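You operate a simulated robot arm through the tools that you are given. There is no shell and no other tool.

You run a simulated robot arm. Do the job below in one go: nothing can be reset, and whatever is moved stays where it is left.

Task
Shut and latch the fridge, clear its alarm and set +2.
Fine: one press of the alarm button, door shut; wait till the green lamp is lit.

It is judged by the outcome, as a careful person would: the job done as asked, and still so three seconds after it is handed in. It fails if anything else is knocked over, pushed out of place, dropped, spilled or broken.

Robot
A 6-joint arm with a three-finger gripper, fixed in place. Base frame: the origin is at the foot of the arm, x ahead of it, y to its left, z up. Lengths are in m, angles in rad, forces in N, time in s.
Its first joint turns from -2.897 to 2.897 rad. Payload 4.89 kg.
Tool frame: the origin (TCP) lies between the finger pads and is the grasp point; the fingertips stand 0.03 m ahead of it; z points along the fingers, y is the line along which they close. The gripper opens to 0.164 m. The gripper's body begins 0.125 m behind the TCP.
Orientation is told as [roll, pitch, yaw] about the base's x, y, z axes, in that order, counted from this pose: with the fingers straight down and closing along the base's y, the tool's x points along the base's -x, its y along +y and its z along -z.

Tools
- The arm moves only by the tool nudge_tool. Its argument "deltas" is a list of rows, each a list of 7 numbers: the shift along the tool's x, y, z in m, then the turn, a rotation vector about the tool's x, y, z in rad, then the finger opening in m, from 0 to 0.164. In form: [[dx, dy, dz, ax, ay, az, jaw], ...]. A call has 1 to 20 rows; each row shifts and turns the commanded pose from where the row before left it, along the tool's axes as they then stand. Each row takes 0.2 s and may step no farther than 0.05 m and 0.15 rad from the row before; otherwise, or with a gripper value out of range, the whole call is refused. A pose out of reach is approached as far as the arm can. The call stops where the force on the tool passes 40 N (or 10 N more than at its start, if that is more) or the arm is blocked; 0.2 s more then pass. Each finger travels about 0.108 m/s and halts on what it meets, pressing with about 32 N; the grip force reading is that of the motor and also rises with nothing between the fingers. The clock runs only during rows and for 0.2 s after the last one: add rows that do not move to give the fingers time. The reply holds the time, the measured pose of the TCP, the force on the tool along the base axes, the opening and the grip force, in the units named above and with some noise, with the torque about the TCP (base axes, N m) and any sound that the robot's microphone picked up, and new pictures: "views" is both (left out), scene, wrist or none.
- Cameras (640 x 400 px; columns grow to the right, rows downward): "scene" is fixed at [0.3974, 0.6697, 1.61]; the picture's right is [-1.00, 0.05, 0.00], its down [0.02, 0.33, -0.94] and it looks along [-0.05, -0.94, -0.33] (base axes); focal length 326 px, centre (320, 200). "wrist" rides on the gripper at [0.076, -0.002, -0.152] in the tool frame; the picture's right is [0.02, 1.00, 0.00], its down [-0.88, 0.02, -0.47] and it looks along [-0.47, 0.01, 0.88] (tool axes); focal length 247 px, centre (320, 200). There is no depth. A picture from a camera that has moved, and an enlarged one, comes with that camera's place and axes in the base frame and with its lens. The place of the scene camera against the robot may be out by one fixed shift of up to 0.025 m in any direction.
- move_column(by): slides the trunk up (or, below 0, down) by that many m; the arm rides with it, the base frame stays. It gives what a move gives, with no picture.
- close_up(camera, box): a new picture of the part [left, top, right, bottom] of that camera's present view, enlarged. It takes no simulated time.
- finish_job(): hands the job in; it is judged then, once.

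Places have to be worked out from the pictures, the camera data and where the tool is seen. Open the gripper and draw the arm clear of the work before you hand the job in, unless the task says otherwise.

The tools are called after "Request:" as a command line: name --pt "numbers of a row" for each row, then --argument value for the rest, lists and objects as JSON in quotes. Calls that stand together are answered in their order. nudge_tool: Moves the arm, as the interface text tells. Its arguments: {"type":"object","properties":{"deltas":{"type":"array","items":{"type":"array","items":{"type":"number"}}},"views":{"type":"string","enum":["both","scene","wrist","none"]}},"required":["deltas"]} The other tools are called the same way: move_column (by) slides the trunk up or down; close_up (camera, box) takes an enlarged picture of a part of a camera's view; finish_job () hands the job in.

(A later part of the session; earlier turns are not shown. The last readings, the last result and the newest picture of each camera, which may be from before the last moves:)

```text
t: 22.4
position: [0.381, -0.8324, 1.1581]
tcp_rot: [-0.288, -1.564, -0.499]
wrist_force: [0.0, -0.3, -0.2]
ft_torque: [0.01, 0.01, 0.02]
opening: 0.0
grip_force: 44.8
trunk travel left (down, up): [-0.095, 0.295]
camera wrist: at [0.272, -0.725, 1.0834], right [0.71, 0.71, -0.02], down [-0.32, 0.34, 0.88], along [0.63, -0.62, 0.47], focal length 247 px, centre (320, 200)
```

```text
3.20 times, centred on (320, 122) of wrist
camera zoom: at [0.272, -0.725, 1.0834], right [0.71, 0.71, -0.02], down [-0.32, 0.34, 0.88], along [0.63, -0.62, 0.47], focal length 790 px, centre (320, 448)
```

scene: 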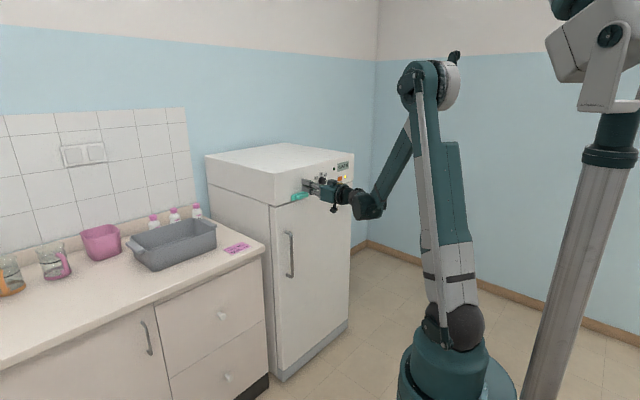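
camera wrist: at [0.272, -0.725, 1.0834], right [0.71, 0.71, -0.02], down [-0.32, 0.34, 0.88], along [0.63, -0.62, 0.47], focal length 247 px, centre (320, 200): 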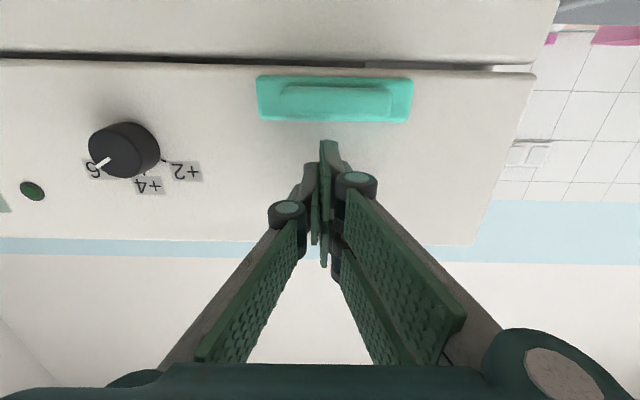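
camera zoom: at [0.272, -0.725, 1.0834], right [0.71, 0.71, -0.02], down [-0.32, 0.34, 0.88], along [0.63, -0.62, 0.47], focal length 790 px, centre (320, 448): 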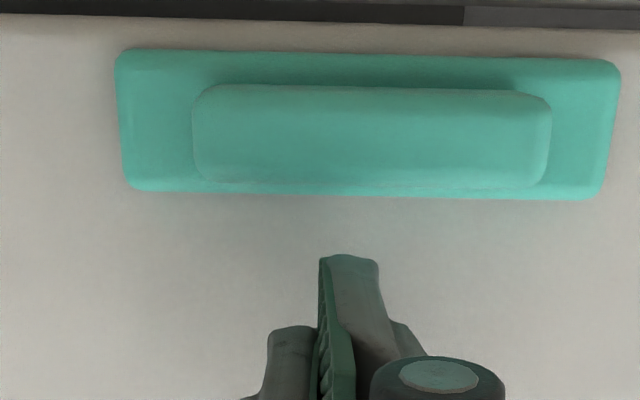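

No contact now, and the tips are above the grip at the right depth. I'll move straight down in small steps to slide the latch.

Request:
nudge_tool --pt "0.006 0 0 0 0 0 0" --pt "0.006 0 0 0 0 0 0" --pt "0.005 0 0 0 0 0 0" --pt "0.005 0 0 0 0 0 0" --pt "0.005 0 0 0 0 0 0" --pt "0 0 0 0 0 0 0"

Request:
close_up --camera "scene" --box '[270, 160, 350, 210]'

Request:
close_up --camera "wrist" --box '[220, 60, 420, 185]'

```text
t: 23.4
position: [0.3815, -0.8327, 1.1414]
tcp_rot: [0.36, -1.567, -1.144]
wrist_force: [-0.2, 4.6, 22.4]
ft_torque: [-0.23, -0.41, 0.05]
opening: 0.0001
grip_force: 44.7
trunk travel left (down, up): [-0.095, 0.295]
stopped in row 4: the force on the tool passed its limit at 54 N (the readings are from after the stop); the commanded pose is now the measured one
camera wrist: at [0.2729, -0.725, 1.0659], right [0.71, 0.71, -0.02], down [-0.32, 0.34, 0.88], along [0.63, -0.62, 0.47], focal length 247 px, centre (320, 200)
```

scene: 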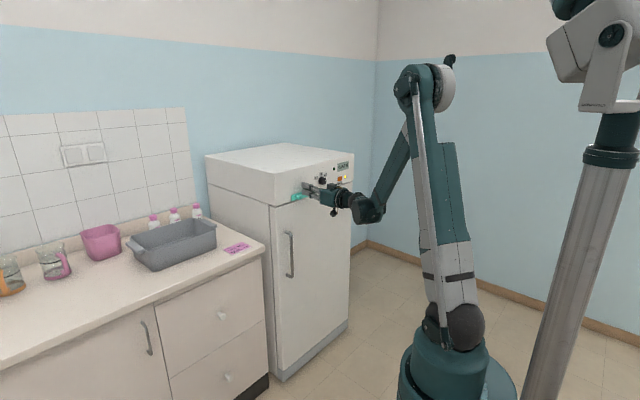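
wrist: 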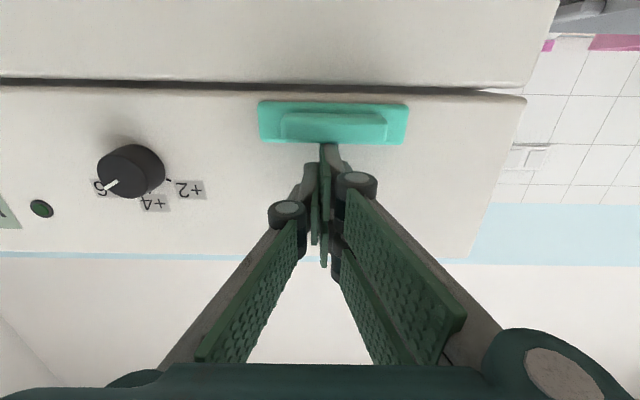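

```text
8.00 times, centred on (310, 185) of scene
camera zoom: at [0.3974, 0.6697, 1.61], right [-1.0, 0.05, 0.0], down [0.02, 0.33, -0.94], along [-0.05, -0.94, -0.33], focal length 2609 px, centre (400, 320)
```

zoom: 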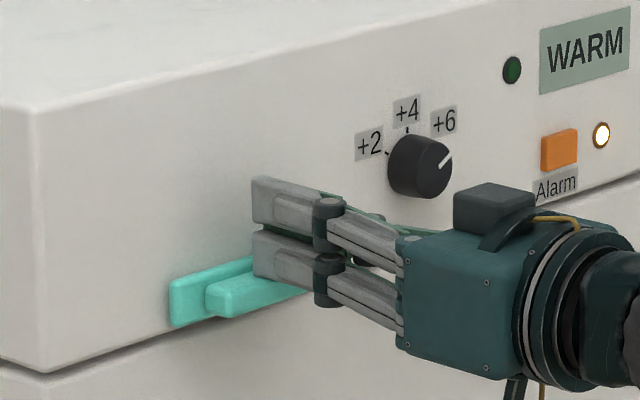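

```text
3.20 times, centred on (320, 122) of wrist
camera zoom: at [0.2729, -0.725, 1.0659], right [0.71, 0.71, -0.02], down [-0.32, 0.34, 0.88], along [0.63, -0.62, 0.47], focal length 790 px, centre (320, 448)
```

zoom: 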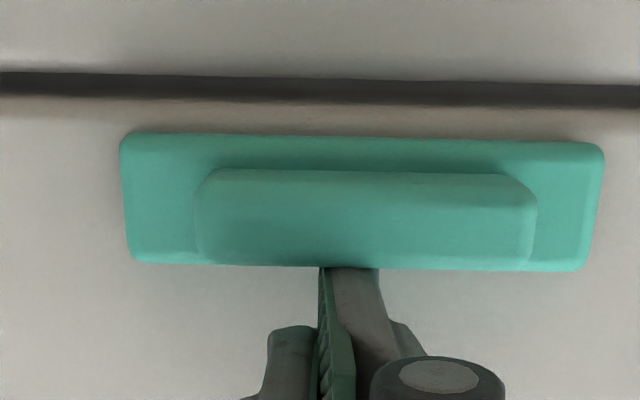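

At 54 N the latch did not go down. I'll compare the door's seating with the earlier view and look at the latch region from the fixed camera before I try anything else.

Request:
close_up --camera "scene" --box '[250, 150, 370, 240]'

Request:
close_up --camera "scene" --box '[255, 185, 315, 222]'

Request:
close_up --camera "scene" --box '[230, 290, 370, 390]'

Request:
close_up --camera "wrist" --box '[400, 40, 560, 140]'

```text
4.44 times, centred on (310, 195) of scene
camera zoom: at [0.3974, 0.6697, 1.61], right [-1.0, 0.05, 0.0], down [0.02, 0.33, -0.94], along [-0.05, -0.94, -0.33], focal length 1450 px, centre (364, 222)
```

zoom: 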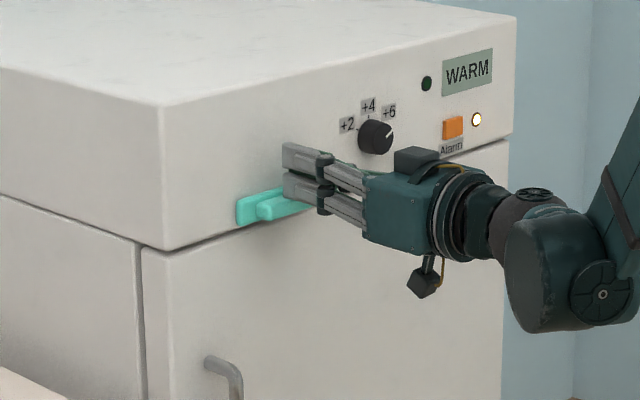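

```text
10.67 times, centred on (285, 204) of scene
camera zoom: at [0.3974, 0.6697, 1.61], right [-1.0, 0.05, 0.0], down [0.02, 0.33, -0.94], along [-0.05, -0.94, -0.33], focal length 3479 px, centre (693, 163)
```

zoom: 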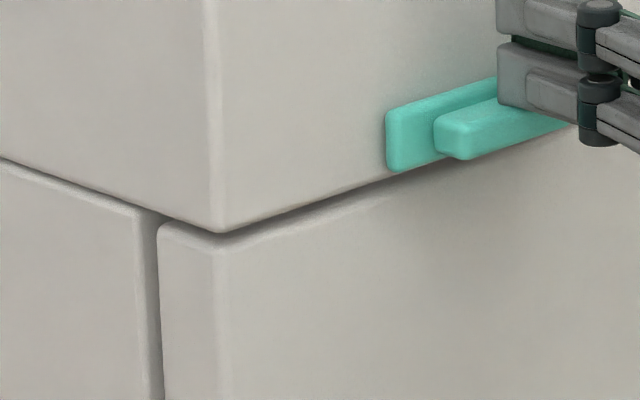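

```text
4.00 times, centred on (300, 340) of scene
camera zoom: at [0.3974, 0.6697, 1.61], right [-1.0, 0.05, 0.0], down [0.02, 0.33, -0.94], along [-0.05, -0.94, -0.33], focal length 1305 px, centre (400, -360)
```

zoom: 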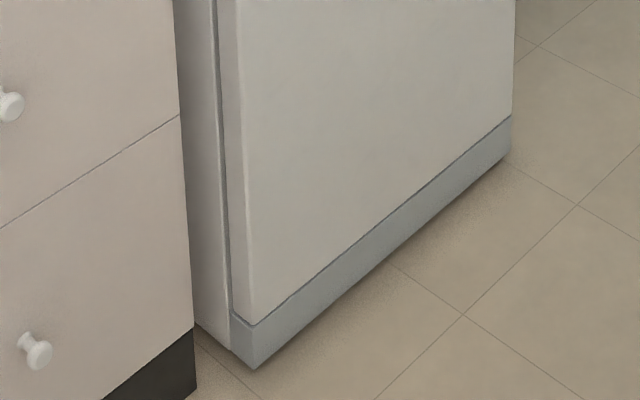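

```text
4.00 times, centred on (480, 90) of wrist
camera zoom: at [0.2729, -0.725, 1.0659], right [0.71, 0.71, -0.02], down [-0.32, 0.34, 0.88], along [0.63, -0.62, 0.47], focal length 988 px, centre (-320, 640)
```

zoom: 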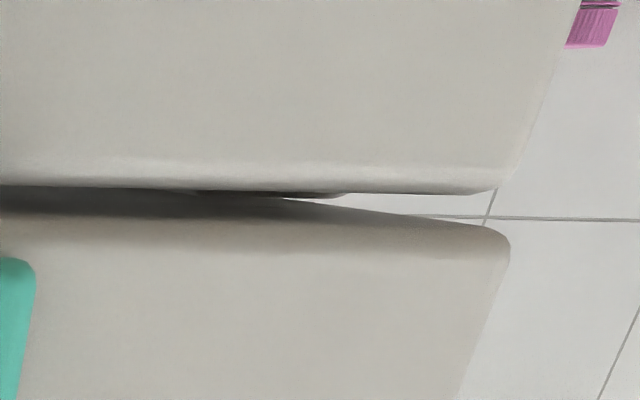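

The door is flush, so it isn't what's blocking the latch. The push was at the bar's centre. A horizontal bar with a raised grip that won't slide down is probably a turn-button that pivots about its centre, so it hangs over the door when vertical. I'll test this by lifting slightly, moving to the free-edge end of the grip and pressing gently there.

Request:
nudge_tool --pt "-0.01 0 0 0 0 0 0" --pt "0 0.03 0 0 0 0 0" --pt "0.006 0 0 0 0 0 0" --pt "0.004 0 0 0 0 0 0" --pt "0.003 0 0 0 0 0 0" --pt "0.003 0 0 0 0 0 0" --pt "0.003 0 0 0 0 0 0"

Request:
close_up --camera "wrist" --box '[220, 60, 420, 185]'

Request:
close_up --camera "scene" --box '[270, 160, 350, 210]'

```text
t: 25.0
position: [0.4022, -0.8126, 1.1304]
tcp_rot: [0.091, -1.566, -0.88]
wrist_force: [0.5, 0.3, 0.1]
ft_torque: [0.02, 0.02, -0.05]
opening: 0.0
grip_force: 45.6
trunk travel left (down, up): [-0.095, 0.295]
camera wrist: at [0.2944, -0.7055, 1.0553], right [0.71, 0.71, -0.02], down [-0.32, 0.34, 0.88], along [0.63, -0.62, 0.47], focal length 247 px, centre (320, 200)
```

scene: 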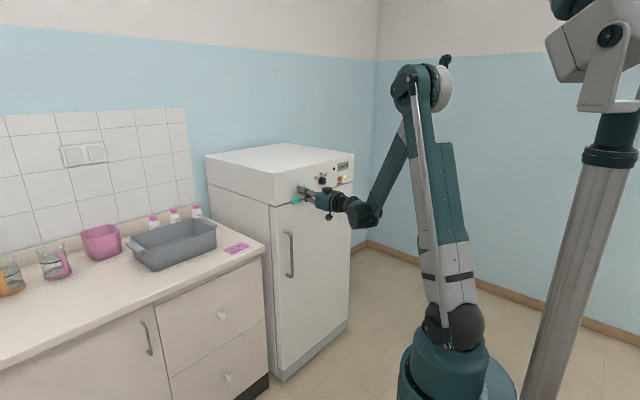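
wrist: 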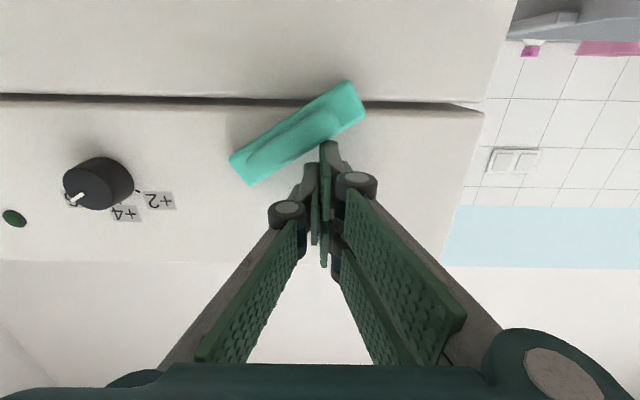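

```text
3.20 times, centred on (320, 122) of wrist
camera zoom: at [0.2944, -0.7055, 1.0553], right [0.71, 0.71, -0.02], down [-0.32, 0.34, 0.88], along [0.63, -0.62, 0.47], focal length 790 px, centre (320, 448)
```

zoom: 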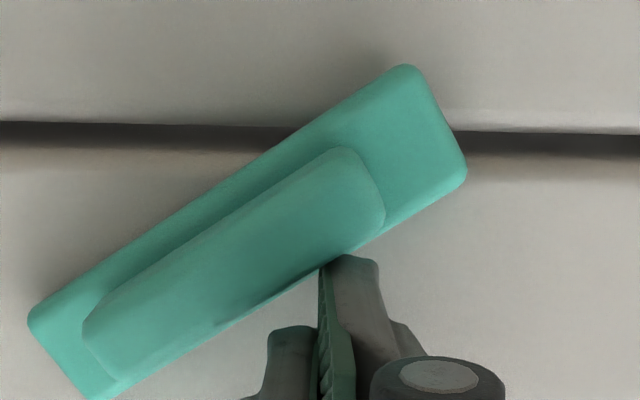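

```text
8.00 times, centred on (310, 185) of scene
camera zoom: at [0.3974, 0.6697, 1.61], right [-1.0, 0.05, 0.0], down [0.02, 0.33, -0.94], along [-0.05, -0.94, -0.33], focal length 2609 px, centre (400, 320)
```

zoom: 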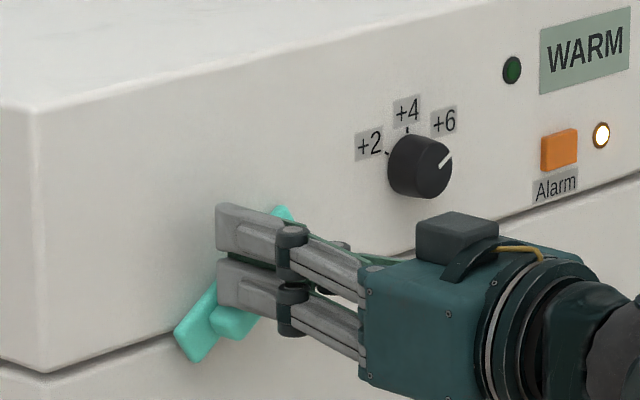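

That's it: the bar turns freely and is now about 35° round. I'll keep moving straight down past the pivot to bring it to vertical.

Request:
nudge_tool --pt "0.006 0 0 0 0 0 0" --pt "0.006 0 0 0 0 0 0" --pt "0.006 0 0 0 0 0 0" --pt "0.006 0 0 0 0 0 0" --pt "0.006 0 0 0 0 0 0" --pt "0 0 0 0 0 0 0"

Request:
close_up --camera "wrist" --box '[220, 60, 420, 185]'

Request:
close_up --camera "scene" --box '[270, 160, 350, 210]'

```text
t: 26.4
position: [0.4023, -0.8119, 1.1009]
tcp_rot: [0.013, -1.566, -0.796]
wrist_force: [6.7, 9.5, 2.9]
ft_torque: [-0.06, -0.01, 0.1]
opening: 0.0
grip_force: 44.9
trunk travel left (down, up): [-0.095, 0.295]
camera wrist: at [0.2939, -0.7048, 1.0254], right [0.71, 0.71, -0.02], down [-0.32, 0.34, 0.88], along [0.63, -0.62, 0.47], focal length 247 px, centre (320, 200)
```

scene: 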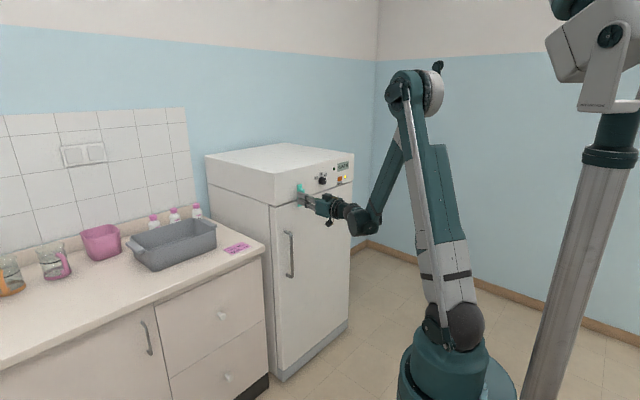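
wrist: 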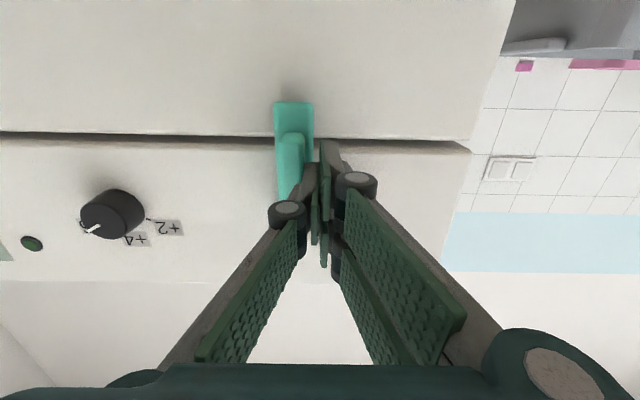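

```text
3.20 times, centred on (320, 122) of wrist
camera zoom: at [0.2939, -0.7048, 1.0254], right [0.71, 0.71, -0.02], down [-0.32, 0.34, 0.88], along [0.63, -0.62, 0.47], focal length 790 px, centre (320, 448)
```

zoom: 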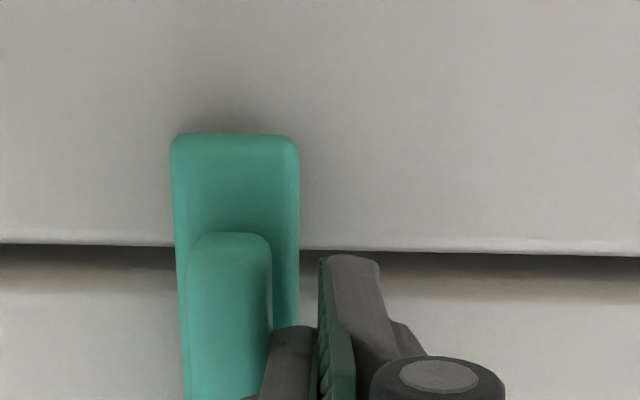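

```text
8.00 times, centred on (310, 185) of scene
camera zoom: at [0.3974, 0.6697, 1.61], right [-1.0, 0.05, 0.0], down [0.02, 0.33, -0.94], along [-0.05, -0.94, -0.33], focal length 2609 px, centre (400, 320)
```

zoom: 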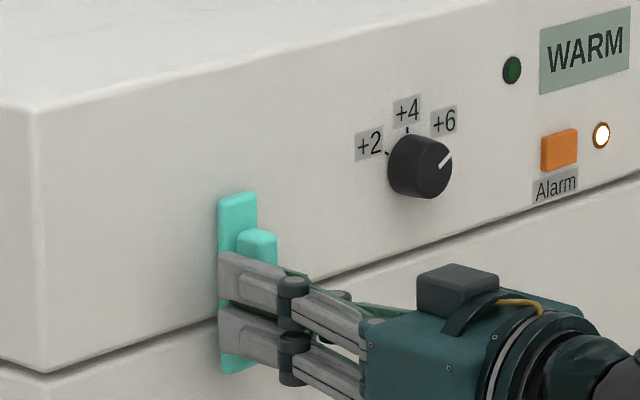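

The latch bar is vertical across the gap, with about 11 N of side force suggesting it's at its stop. I'll nudge it slightly to be sure, then move away sideways and back.

Request:
nudge_tool --pt "0 -0.002 0 0 0 0 0" --pt "0 0 0 0 0 0 0" --pt "0 0.012 0 0 0 0 0" --pt "0 0 -0.03 0 0 0 0" --pt "0 0 -0.04 0 0 0 0" --pt "0 0 0 0 0 0 0"

Request:
close_up --camera "wrist" --box '[180, 60, 380, 185]'

Request:
close_up --camera "scene" --box '[270, 160, 350, 210]'

```text
t: 27.8
position: [0.3592, -0.7575, 1.1004]
tcp_rot: [0.093, -1.565, -0.877]
wrist_force: [-0.7, -0.6, -0.5]
ft_torque: [-0.02, -0.05, -0.02]
opening: 0.0002
grip_force: 45.4
trunk travel left (down, up): [-0.095, 0.295]
camera wrist: at [0.2503, -0.6498, 1.0253], right [0.71, 0.71, -0.02], down [-0.32, 0.34, 0.88], along [0.63, -0.62, 0.47], focal length 247 px, centre (320, 200)
```

scene: 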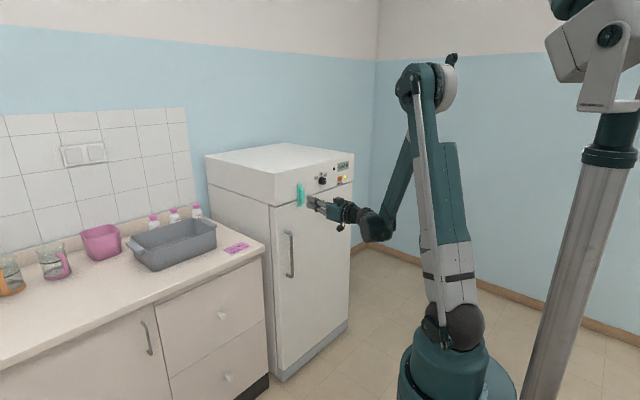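
wrist: 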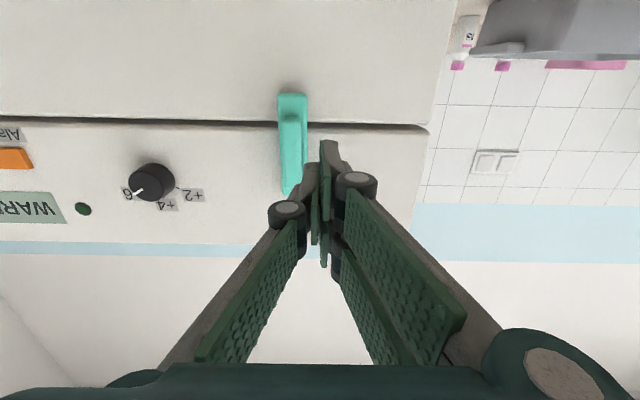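

```text
3.20 times, centred on (280, 122) of wrist
camera zoom: at [0.2503, -0.6498, 1.0253], right [0.71, 0.71, -0.02], down [-0.32, 0.34, 0.88], along [0.63, -0.62, 0.47], focal length 790 px, centre (448, 448)
```

zoom: 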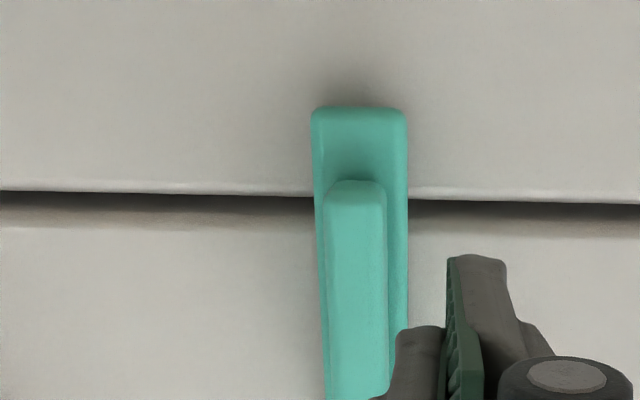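

```text
8.00 times, centred on (310, 185) of scene
camera zoom: at [0.3974, 0.6697, 1.61], right [-1.0, 0.05, 0.0], down [0.02, 0.33, -0.94], along [-0.05, -0.94, -0.33], focal length 2609 px, centre (400, 320)
```

zoom: 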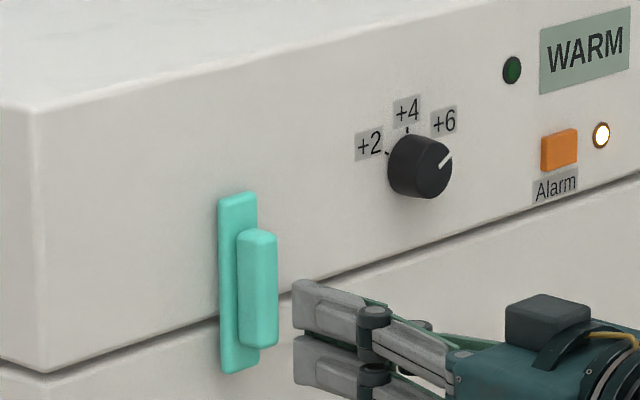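

The door is latched with the bar vertical. Next is the Alarm button, which I put at s≈−0.622 along the front, near (0.19, -1.07, 1.117). I'll travel along the front to a standoff facing it.

Request:
nudge_tool --pt "-0.018 -0.02 -0.01 0 0 0 0" --pt "0 -0.04 0 0 0 0 0" --pt "0 -0.04 0 0 0 0 0" --pt "0 -0.04 0 0 0 0 0" --pt "0 -0.04 0 0 0 0 0" --pt "0 -0.04 0 0 0 0 0" --pt "0 -0.04 0 0 0 0 0" --pt "0 -0.04 0 0 0 0 0" --pt "0 -0.04 0 0 0 0 0" --pt "0 0 0 0 0 0 0"

Request:
close_up --camera "wrist" --box '[220, 80, 420, 205]'

Request:
close_up --camera "scene" --box '[300, 150, 380, 200]'

```text
t: 30.0
position: [0.1094, -0.989, 1.1172]
tcp_rot: [0.072, -1.564, -0.857]
wrist_force: [0.5, -0.1, 0.3]
ft_torque: [0.02, 0.02, -0.06]
opening: 0.0001
grip_force: 45.2
trunk travel left (down, up): [-0.095, 0.295]
camera wrist: at [-0.0001, -0.8821, 1.0425], right [0.71, 0.71, -0.02], down [-0.32, 0.34, 0.88], along [0.63, -0.62, 0.47], focal length 247 px, centre (320, 200)
```

scene: 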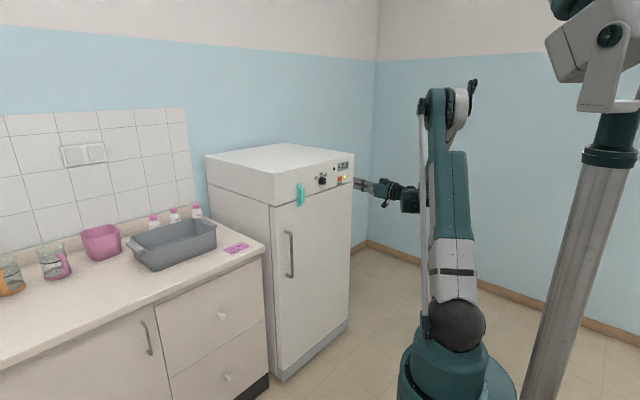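
wrist: 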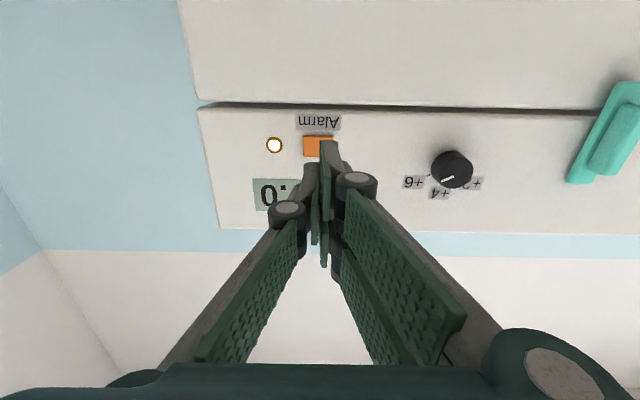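

```text
3.20 times, centred on (320, 142) of wrist
camera zoom: at [-0.0001, -0.8821, 1.0425], right [0.71, 0.71, -0.02], down [-0.32, 0.34, 0.88], along [0.63, -0.62, 0.47], focal length 790 px, centre (320, 384)
```

zoom: 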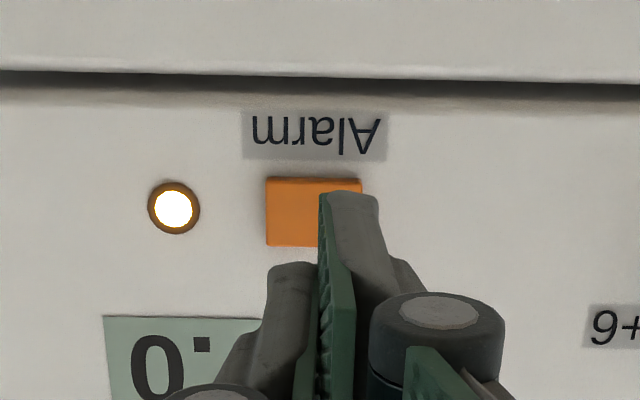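

```text
8.00 times, centred on (340, 175) of scene
camera zoom: at [0.3974, 0.6697, 1.61], right [-1.0, 0.05, 0.0], down [0.02, 0.33, -0.94], along [-0.05, -0.94, -0.33], focal length 2609 px, centre (160, 400)
```

zoom: 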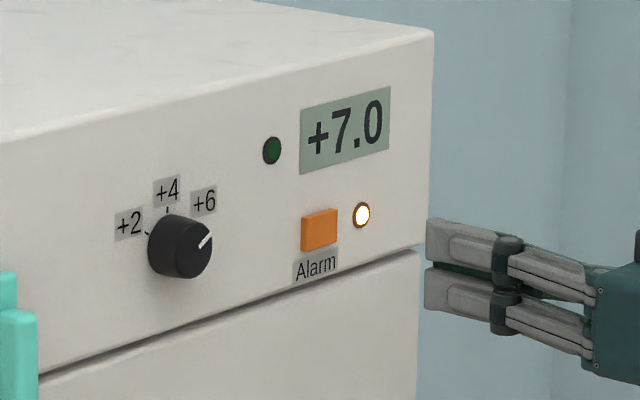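

With the door shut the display has changed from WARM to +7.0. I'll set the dial first and press Alarm once afterwards, so nothing disturbs the result of the press. First I need the dial's exact place and pointer.

Request:
close_up --camera "wrist" --box '[390, 130, 510, 205]'

Request:
close_up --camera "scene" --box '[305, 165, 345, 190]'

```text
5.33 times, centred on (450, 168) of wrist
camera zoom: at [-0.0001, -0.8821, 1.0425], right [0.71, 0.71, -0.02], down [-0.32, 0.34, 0.88], along [0.63, -0.62, 0.47], focal length 1317 px, centre (-373, 373)
```

zoom: 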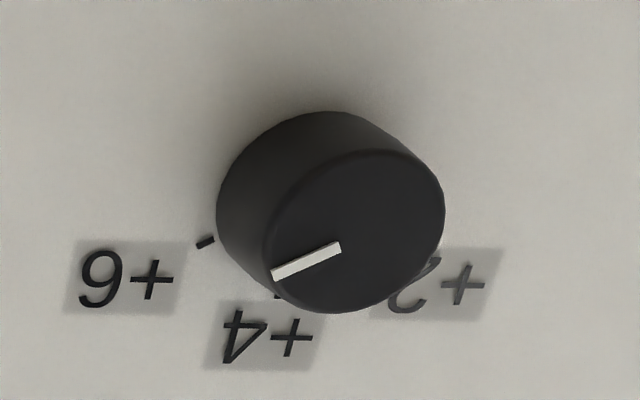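

```text
16.00 times, centred on (325, 178) of scene
camera zoom: at [0.3974, 0.6697, 1.61], right [-1.0, 0.05, 0.0], down [0.02, 0.33, -0.94], along [-0.05, -0.94, -0.33], focal length 5218 px, centre (240, 560)
```

zoom: 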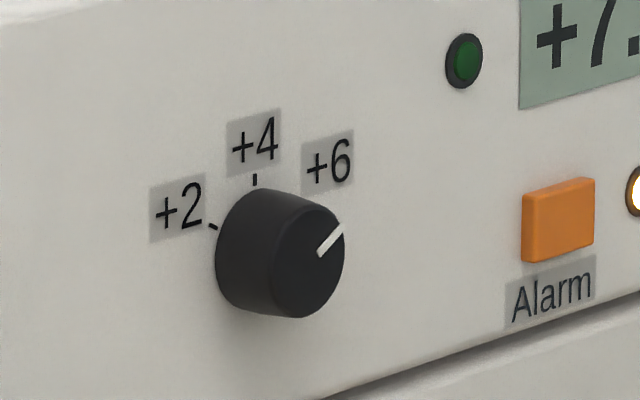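

The dial axis is at s≈−0.4715, z≈1.1417, about 37 mm across and 25 mm deep, with its pointer about +60° (at +6). It needs about 120° counter-clockwise. I'll line up in front of it with the fingers open and pre-rotate +60° about the tool axis.

Request:
nudge_tool --pt "-0.0125 0.04 0 0 0 0 0.07" --pt "-0.012 0.04 0 0 0 0 0.07" --pt "0 0.04 0 0 0 0 0.07" --pt "0 0.0305 0.03 0 0 0 0.07" --pt "0 0 0 0 0 0.15 0.07" --pt "0 0 0 0 0 0.15 0.07" --pt "0 0 0 0 0 0.15 0.07" --pt "0 0 0 0 0 0.15 0.07" --pt "0 0 0 0 0 0.15 0.07" --pt "0 0 0 0 0 0.15 0.07" --pt "0 0 0 0 0 0.15 0.07" --pt "0 0 0 0 0 0 0.07"

Request:
close_up --camera "wrist" --box '[220, 60, 420, 185]'

Request:
close_up --camera "scene" --box '[290, 150, 370, 200]'

```text
t: 32.6
position: [0.2391, -0.9039, 1.1437]
tcp_rot: [1.564, -0.521, -2.35]
wrist_force: [-0.6, 1.2, -0.4]
ft_torque: [-0.04, 0.01, 0.03]
opening: 0.07
grip_force: 0.0
trunk travel left (down, up): [-0.095, 0.295]
camera wrist: at [0.1792, -0.7499, 1.1056], right [0.37, 0.36, 0.86], down [-0.87, -0.2, 0.46], along [0.34, -0.91, 0.24], focal length 247 px, centre (320, 200)
```

scene: 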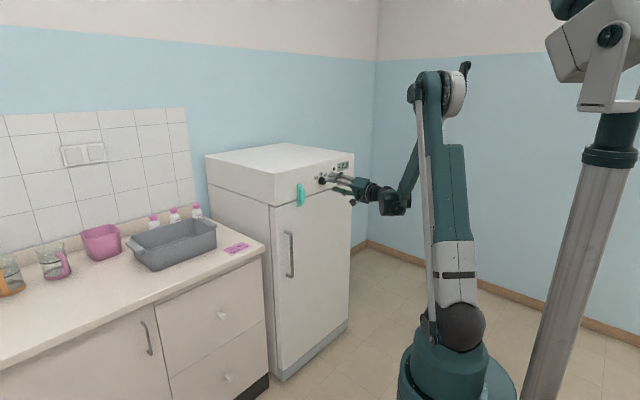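
wrist: 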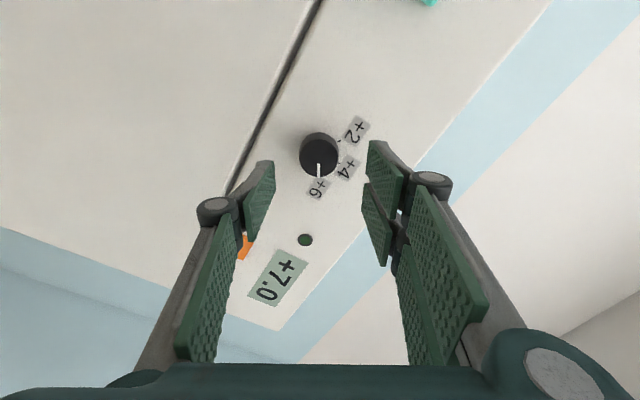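

```text
3.20 times, centred on (320, 122) of wrist
camera zoom: at [0.1792, -0.7499, 1.1056], right [0.37, 0.36, 0.86], down [-0.87, -0.2, 0.46], along [0.34, -0.91, 0.24], focal length 790 px, centre (320, 448)
```

zoom: 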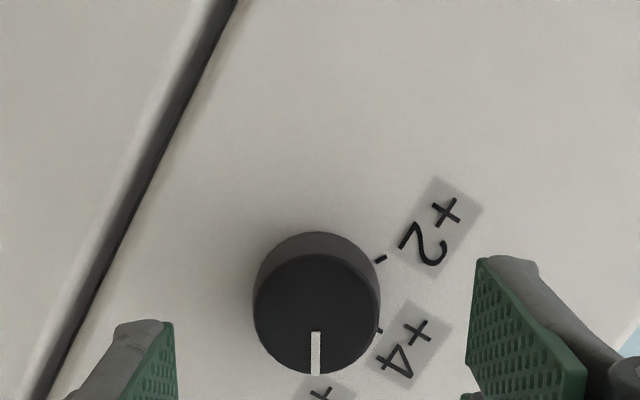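

```text
8.00 times, centred on (330, 175) of scene
camera zoom: at [0.3974, 0.6697, 1.61], right [-1.0, 0.05, 0.0], down [0.02, 0.33, -0.94], along [-0.05, -0.94, -0.33], focal length 2609 px, centre (240, 400)
```

zoom: 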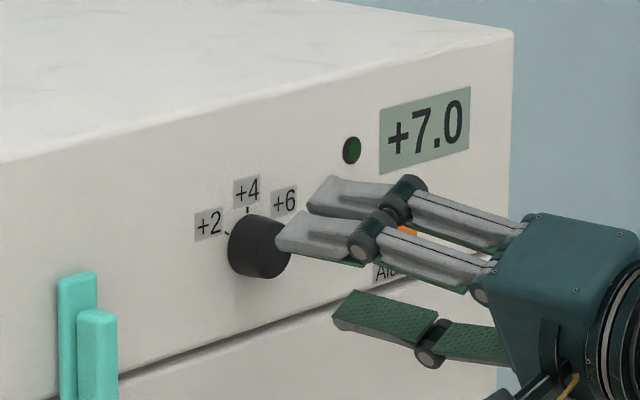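

The pointer lines up with the tool axis as intended and the dial sits about 2 mm off centre. I'll correct that and advance with the fingers open around it.

Request:
nudge_tool --pt "0 -0.002 0.015 0 0 0 0.07" --pt "0 0 0.015 0 0 0 0.07" --pt "0 0 0.015 0 0 0 0.07" --pt "0 0 0.012 0 0 0 0.07" --pt "0 0 0 0 0 0 0.07"

Request:
close_up --camera "wrist" --box '[220, 80, 420, 205]'

Request:
close_up --camera "scene" --box '[290, 150, 370, 200]'

```text
t: 33.8
position: [0.281, -0.9438, 1.1412]
tcp_rot: [1.565, -0.519, -2.351]
wrist_force: [-0.7, 0.4, -0.5]
ft_torque: [0.03, -0.02, 0.0]
opening: 0.07
grip_force: 0.0
trunk travel left (down, up): [-0.095, 0.295]
camera wrist: at [0.2191, -0.7887, 1.1034], right [0.37, 0.36, 0.86], down [-0.87, -0.2, 0.46], along [0.34, -0.91, 0.24], focal length 247 px, centre (320, 200)
```

scene: 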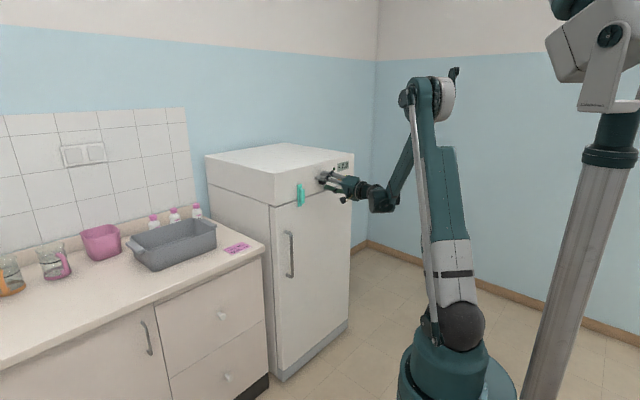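
wrist: 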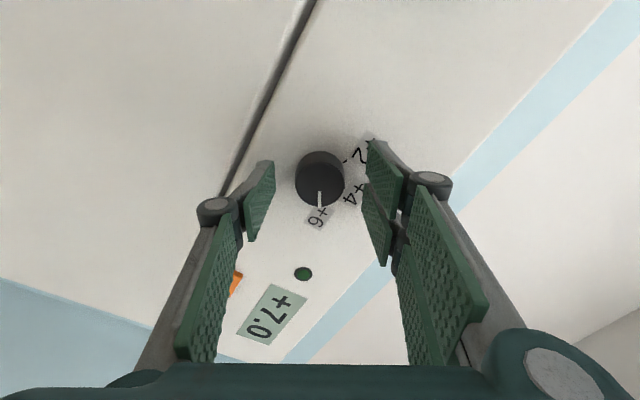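

```text
3.20 times, centred on (320, 142) of wrist
camera zoom: at [0.2191, -0.7887, 1.1034], right [0.37, 0.36, 0.86], down [-0.87, -0.2, 0.46], along [0.34, -0.91, 0.24], focal length 790 px, centre (320, 384)
```

zoom: 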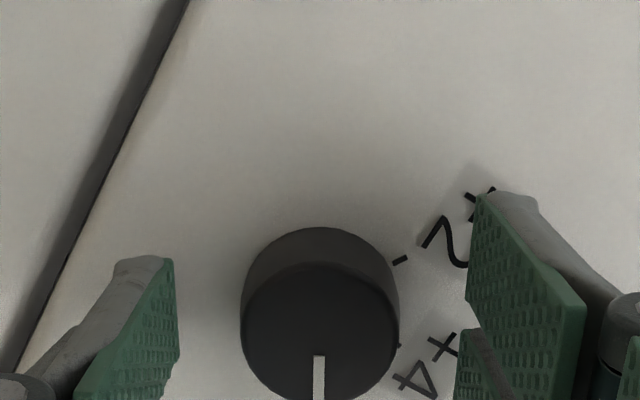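

```text
8.00 times, centred on (330, 175) of scene
camera zoom: at [0.3974, 0.6697, 1.61], right [-1.0, 0.05, 0.0], down [0.02, 0.33, -0.94], along [-0.05, -0.94, -0.33], focal length 2609 px, centre (240, 400)
```

zoom: 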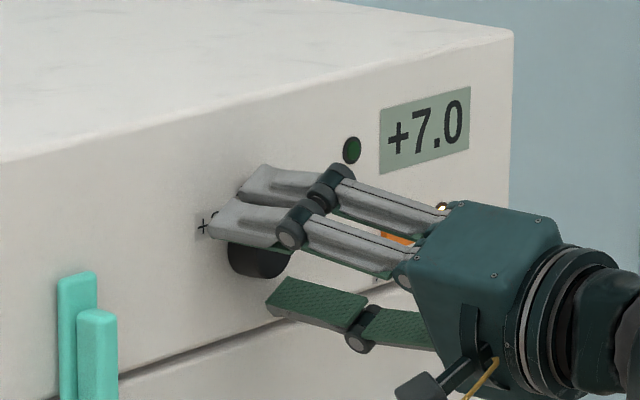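

The dial is centred between the fingers to within about 1 mm. I'll close on it and check the forces before turning.

Request:
nudge_tool --pt "0 0 0 0 0 0 0.045" --pt "0 0 0 0 0 0 0.03" --pt "0 0 0 0 0 0 0.03"

Request:
close_up --camera "wrist" --box '[220, 80, 420, 205]'

```text
t: 34.6
position: [0.2795, -0.9431, 1.142]
tcp_rot: [1.563, -0.519, -2.354]
wrist_force: [-1.8, 0.0, -2.8]
ft_torque: [0.07, 0.04, -0.03]
opening: 0.0375
grip_force: 45.1
trunk travel left (down, up): [-0.095, 0.295]
camera wrist: at [0.219, -0.7886, 1.1032], right [0.37, 0.36, 0.86], down [-0.87, -0.2, 0.46], along [0.34, -0.91, 0.24], focal length 247 px, centre (320, 200)
```

scene: 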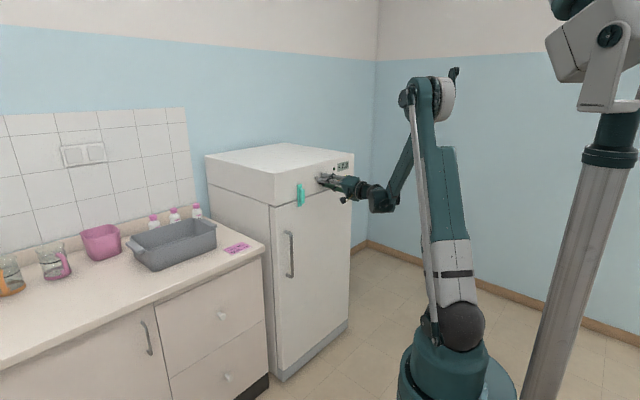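
wrist: 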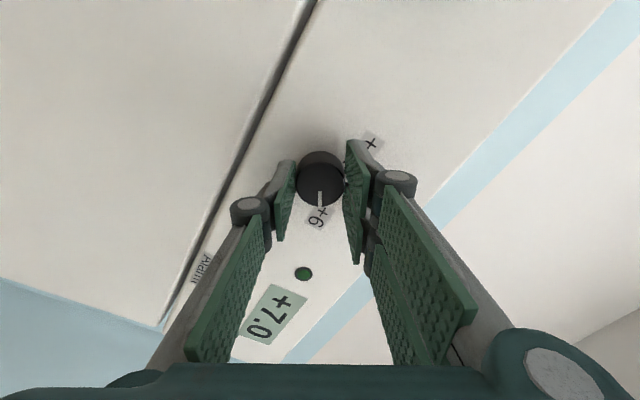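

```text
3.20 times, centred on (320, 142) of wrist
camera zoom: at [0.219, -0.7886, 1.1032], right [0.37, 0.36, 0.86], down [-0.87, -0.2, 0.46], along [0.34, -0.91, 0.24], focal length 790 px, centre (320, 384)
```

zoom: 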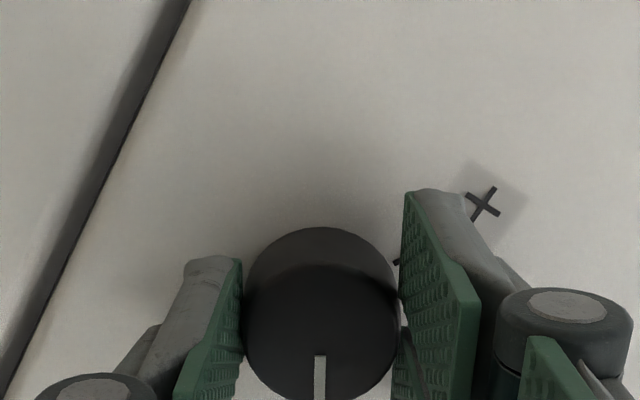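

The dial is gripped (37.5 mm) with negligible side force. I'll turn counter-clockwise the first 60° and check.

Request:
nudge_tool --pt "0 0 0 0 0 -0.1 0.03" --pt "0 0 0 0 0 -0.1 0.03" --pt "0 0 0 0 0 -0.12 0.03" --pt "0 0 0 0 0 -0.12 0.03" --pt "0 0 0 0 0 -0.12 0.03" --pt "0 0 0 0 0 -0.12 0.03" --pt "0 0 0 0 0 -0.12 0.03" --pt "0 0 0 0 0 -0.12 0.03" --pt "0 0 0 0 0 -0.12 0.03" --pt "0 0 0 0 0 0 0.03"

Request:
close_up --camera "wrist" --box '[220, 80, 420, 205]'

```text
t: 36.8
position: [0.2798, -0.9443, 1.1421]
tcp_rot: [1.001, -1.56, -1.787]
wrist_force: [-24.3, 17.8, -22.9]
ft_torque: [0.45, 0.45, -0.24]
opening: 0.0378
grip_force: 44.3
trunk travel left (down, up): [-0.095, 0.295]
camera wrist: at [0.1713, -0.8368, 1.0665], right [0.71, 0.71, -0.01], down [-0.32, 0.34, 0.88], along [0.63, -0.62, 0.47], focal length 247 px, centre (320, 200)
```

scene: 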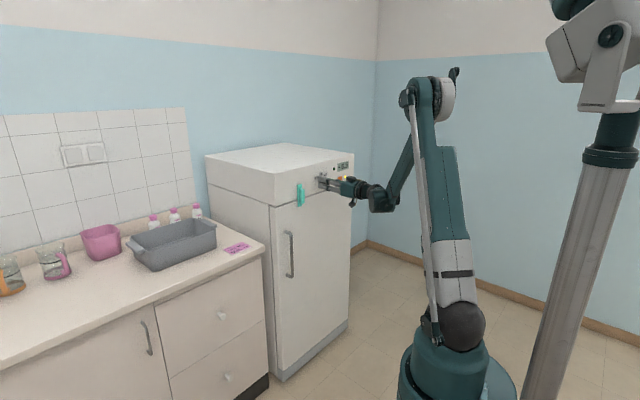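
wrist: 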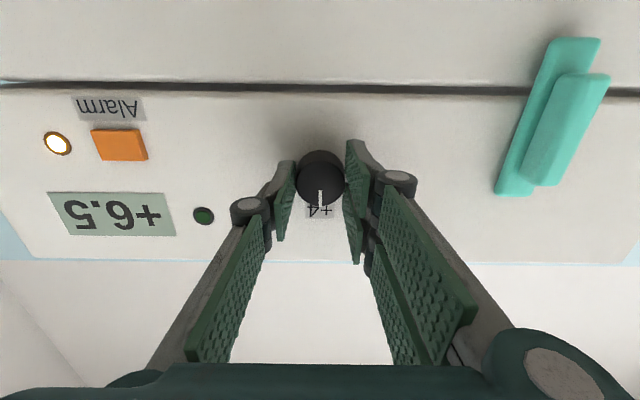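

```text
3.20 times, centred on (320, 142) of wrist
camera zoom: at [0.1713, -0.8368, 1.0665], right [0.71, 0.71, -0.01], down [-0.32, 0.34, 0.88], along [0.63, -0.62, 0.47], focal length 790 px, centre (320, 384)
```

zoom: 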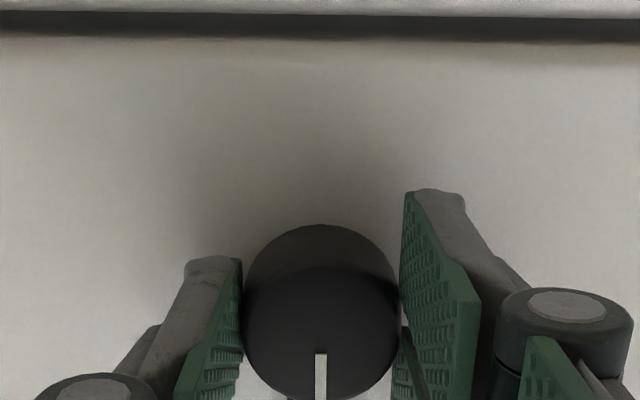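

The dial has followed to +4, but the side load has grown to about 38 N. I'll release it, back off 3 mm to unload, then look and regrip for the remaining 60°.

Request:
nudge_tool --pt "0 0 0 0 0 0 0.06" --pt "0 0 -0.003 0 0 0 0.06" --pt "0 0 0 0 0 0 0.06"

Request:
close_up --camera "wrist" --box '[220, 80, 420, 205]'

Request:
close_up --camera "wrist" --box '[260, 130, 380, 230]'

```text
t: 37.6
position: [0.2789, -0.9418, 1.1415]
tcp_rot: [1.04, -1.561, -1.825]
wrist_force: [0.7, -0.4, 0.6]
ft_torque: [-0.01, 0.0, 0.0]
opening: 0.0599
grip_force: 0.0
trunk travel left (down, up): [-0.095, 0.295]
camera wrist: at [0.171, -0.8343, 1.0662], right [0.71, 0.71, -0.01], down [-0.32, 0.34, 0.88], along [0.63, -0.62, 0.47], focal length 247 px, centre (320, 200)
```

scene: 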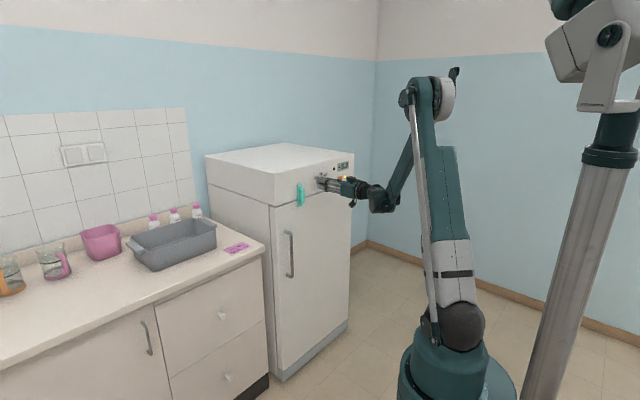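
wrist: 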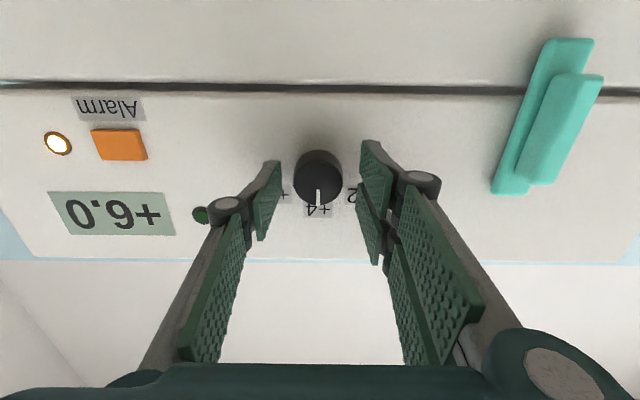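

```text
3.20 times, centred on (320, 142) of wrist
camera zoom: at [0.171, -0.8343, 1.0662], right [0.71, 0.71, -0.01], down [-0.32, 0.34, 0.88], along [0.63, -0.62, 0.47], focal length 790 px, centre (320, 384)
```

zoom: 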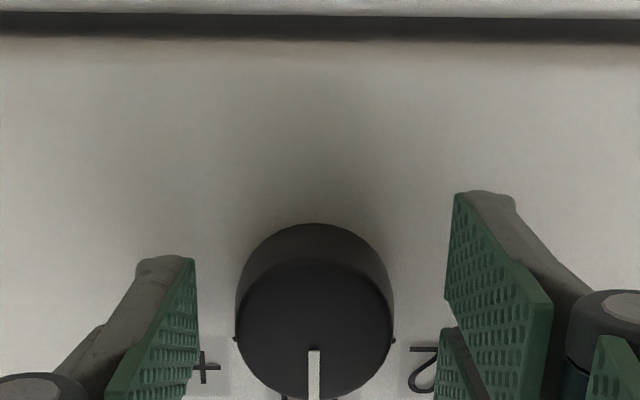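

```text
4.00 times, centred on (320, 180) of wrist
camera zoom: at [0.171, -0.8343, 1.0662], right [0.71, 0.71, -0.01], down [-0.32, 0.34, 0.88], along [0.63, -0.62, 0.47], focal length 988 px, centre (320, 280)
```

zoom: 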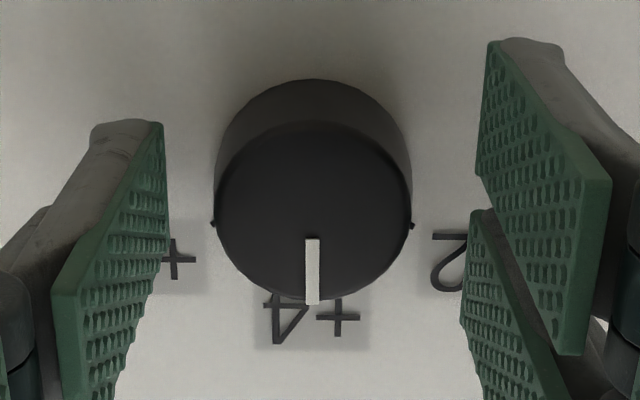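

The dial rests at +4 and the temperature is falling (+6.0). I'll recentre by about 1.5 mm, regrip and turn the next 30°.

Request:
nudge_tool --pt "0.001 -0.0015 0 0 0 0 0.06" --pt "0 0 0 0 0 0 0.03" --pt "0 0 0 0 0 0 0.03" --pt "0 0 0 0 0 -0.1 0.03" --pt "0 0 0 0 0 -0.1 0.03" --pt "0 0 0 0 0 -0.1 0.03" --pt "0 0 0 0 0 -0.1 0.03" --pt "0 0 0 0 0 -0.12 0.03"

Request:
close_up --camera "wrist" --box '[260, 130, 380, 230]'

```text
t: 39.4
position: [0.2761, -0.9437, 1.1407]
tcp_rot: [-1.561, -1.061, 0.775]
wrist_force: [2.1, -1.4, -0.2]
ft_torque: [0.22, 0.17, -0.16]
opening: 0.0377
grip_force: 45.6
trunk travel left (down, up): [-0.095, 0.295]
camera wrist: at [0.1425, -0.8631, 1.076], right [0.61, 0.61, -0.51], down [-0.01, 0.65, 0.76], along [0.79, -0.45, 0.4], focal length 247 px, centre (320, 200)
```

scene: 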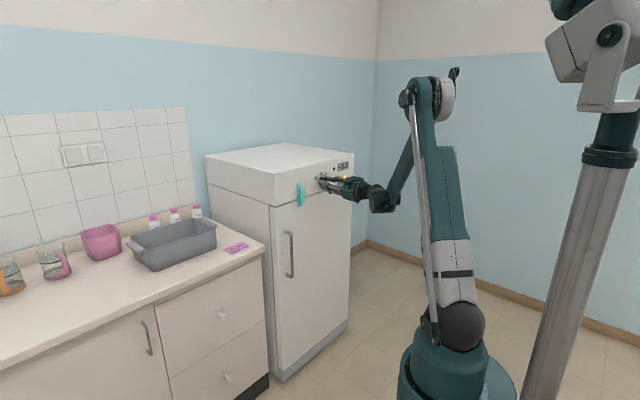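
wrist: 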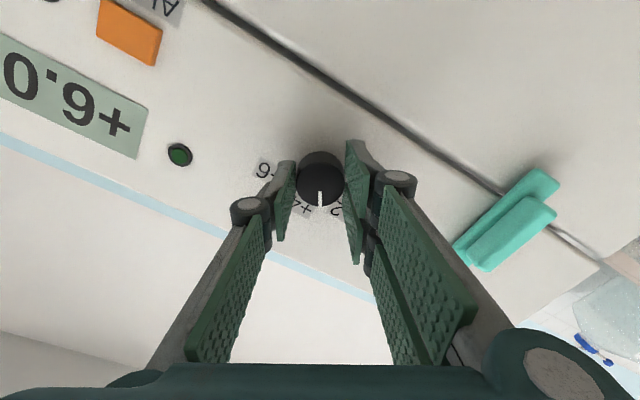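

```text
4.00 times, centred on (320, 180) of wrist
camera zoom: at [0.1425, -0.8631, 1.076], right [0.61, 0.61, -0.51], down [-0.01, 0.65, 0.76], along [0.79, -0.45, 0.4], focal length 988 px, centre (320, 280)
```

zoom: 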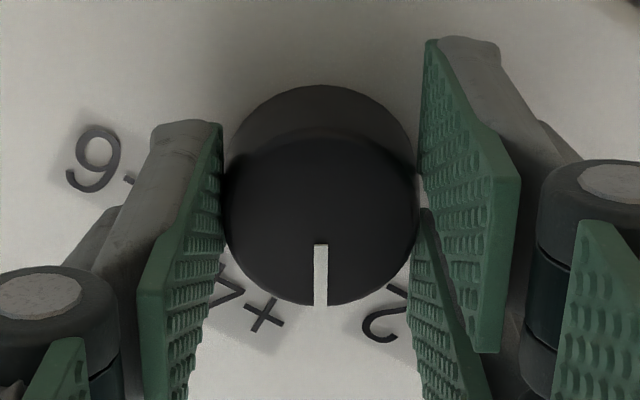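

Forces are low and the pointer is halfway between +4 and +2. I'll turn the remaining ~30°.

Request:
nudge_tool --pt "0 0 0 0 0 -0.1 0.03" --pt "0 0 0 0 0 -0.1 0.03" --pt "0 0 0 0 0 -0.1 0.03" --pt "0 0 0 0 0 -0.1 0.03" --pt "0 0 0 0 0 -0.12 0.03" --pt "0 0 0 0 0 0 0.03"

Request:
close_up --camera "wrist" --box '[260, 130, 380, 230]'

```text
t: 40.8
position: [0.2771, -0.944, 1.1411]
tcp_rot: [-1.566, -0.54, 0.783]
wrist_force: [6.1, -25.1, 29.7]
ft_torque: [-0.49, -0.69, -0.27]
opening: 0.0376
grip_force: 45.5
trunk travel left (down, up): [-0.095, 0.295]
camera wrist: at [0.1226, -0.883, 1.1046], right [0.35, 0.35, -0.87], down [0.21, 0.87, 0.44], along [0.91, -0.33, 0.23], focal length 247 px, centre (320, 200)
```

scene: 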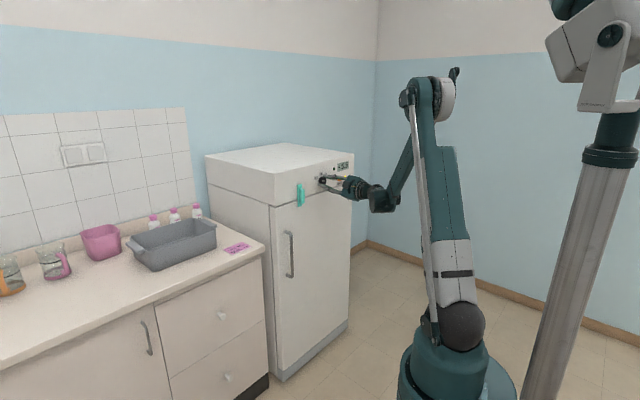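
wrist: 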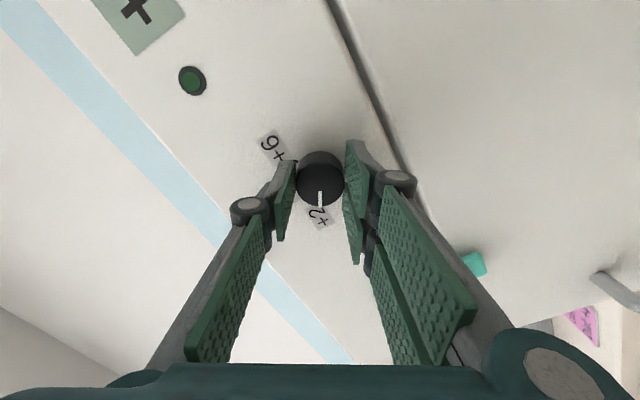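

```text
4.00 times, centred on (320, 180) of wrist
camera zoom: at [0.1226, -0.883, 1.1046], right [0.35, 0.35, -0.87], down [0.21, 0.87, 0.44], along [0.91, -0.33, 0.23], focal length 988 px, centre (320, 280)
```

zoom: 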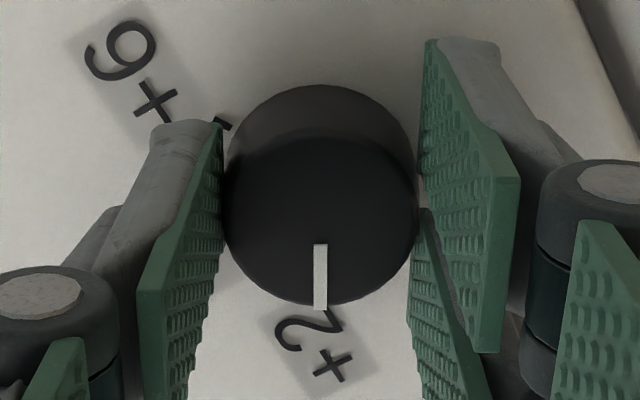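

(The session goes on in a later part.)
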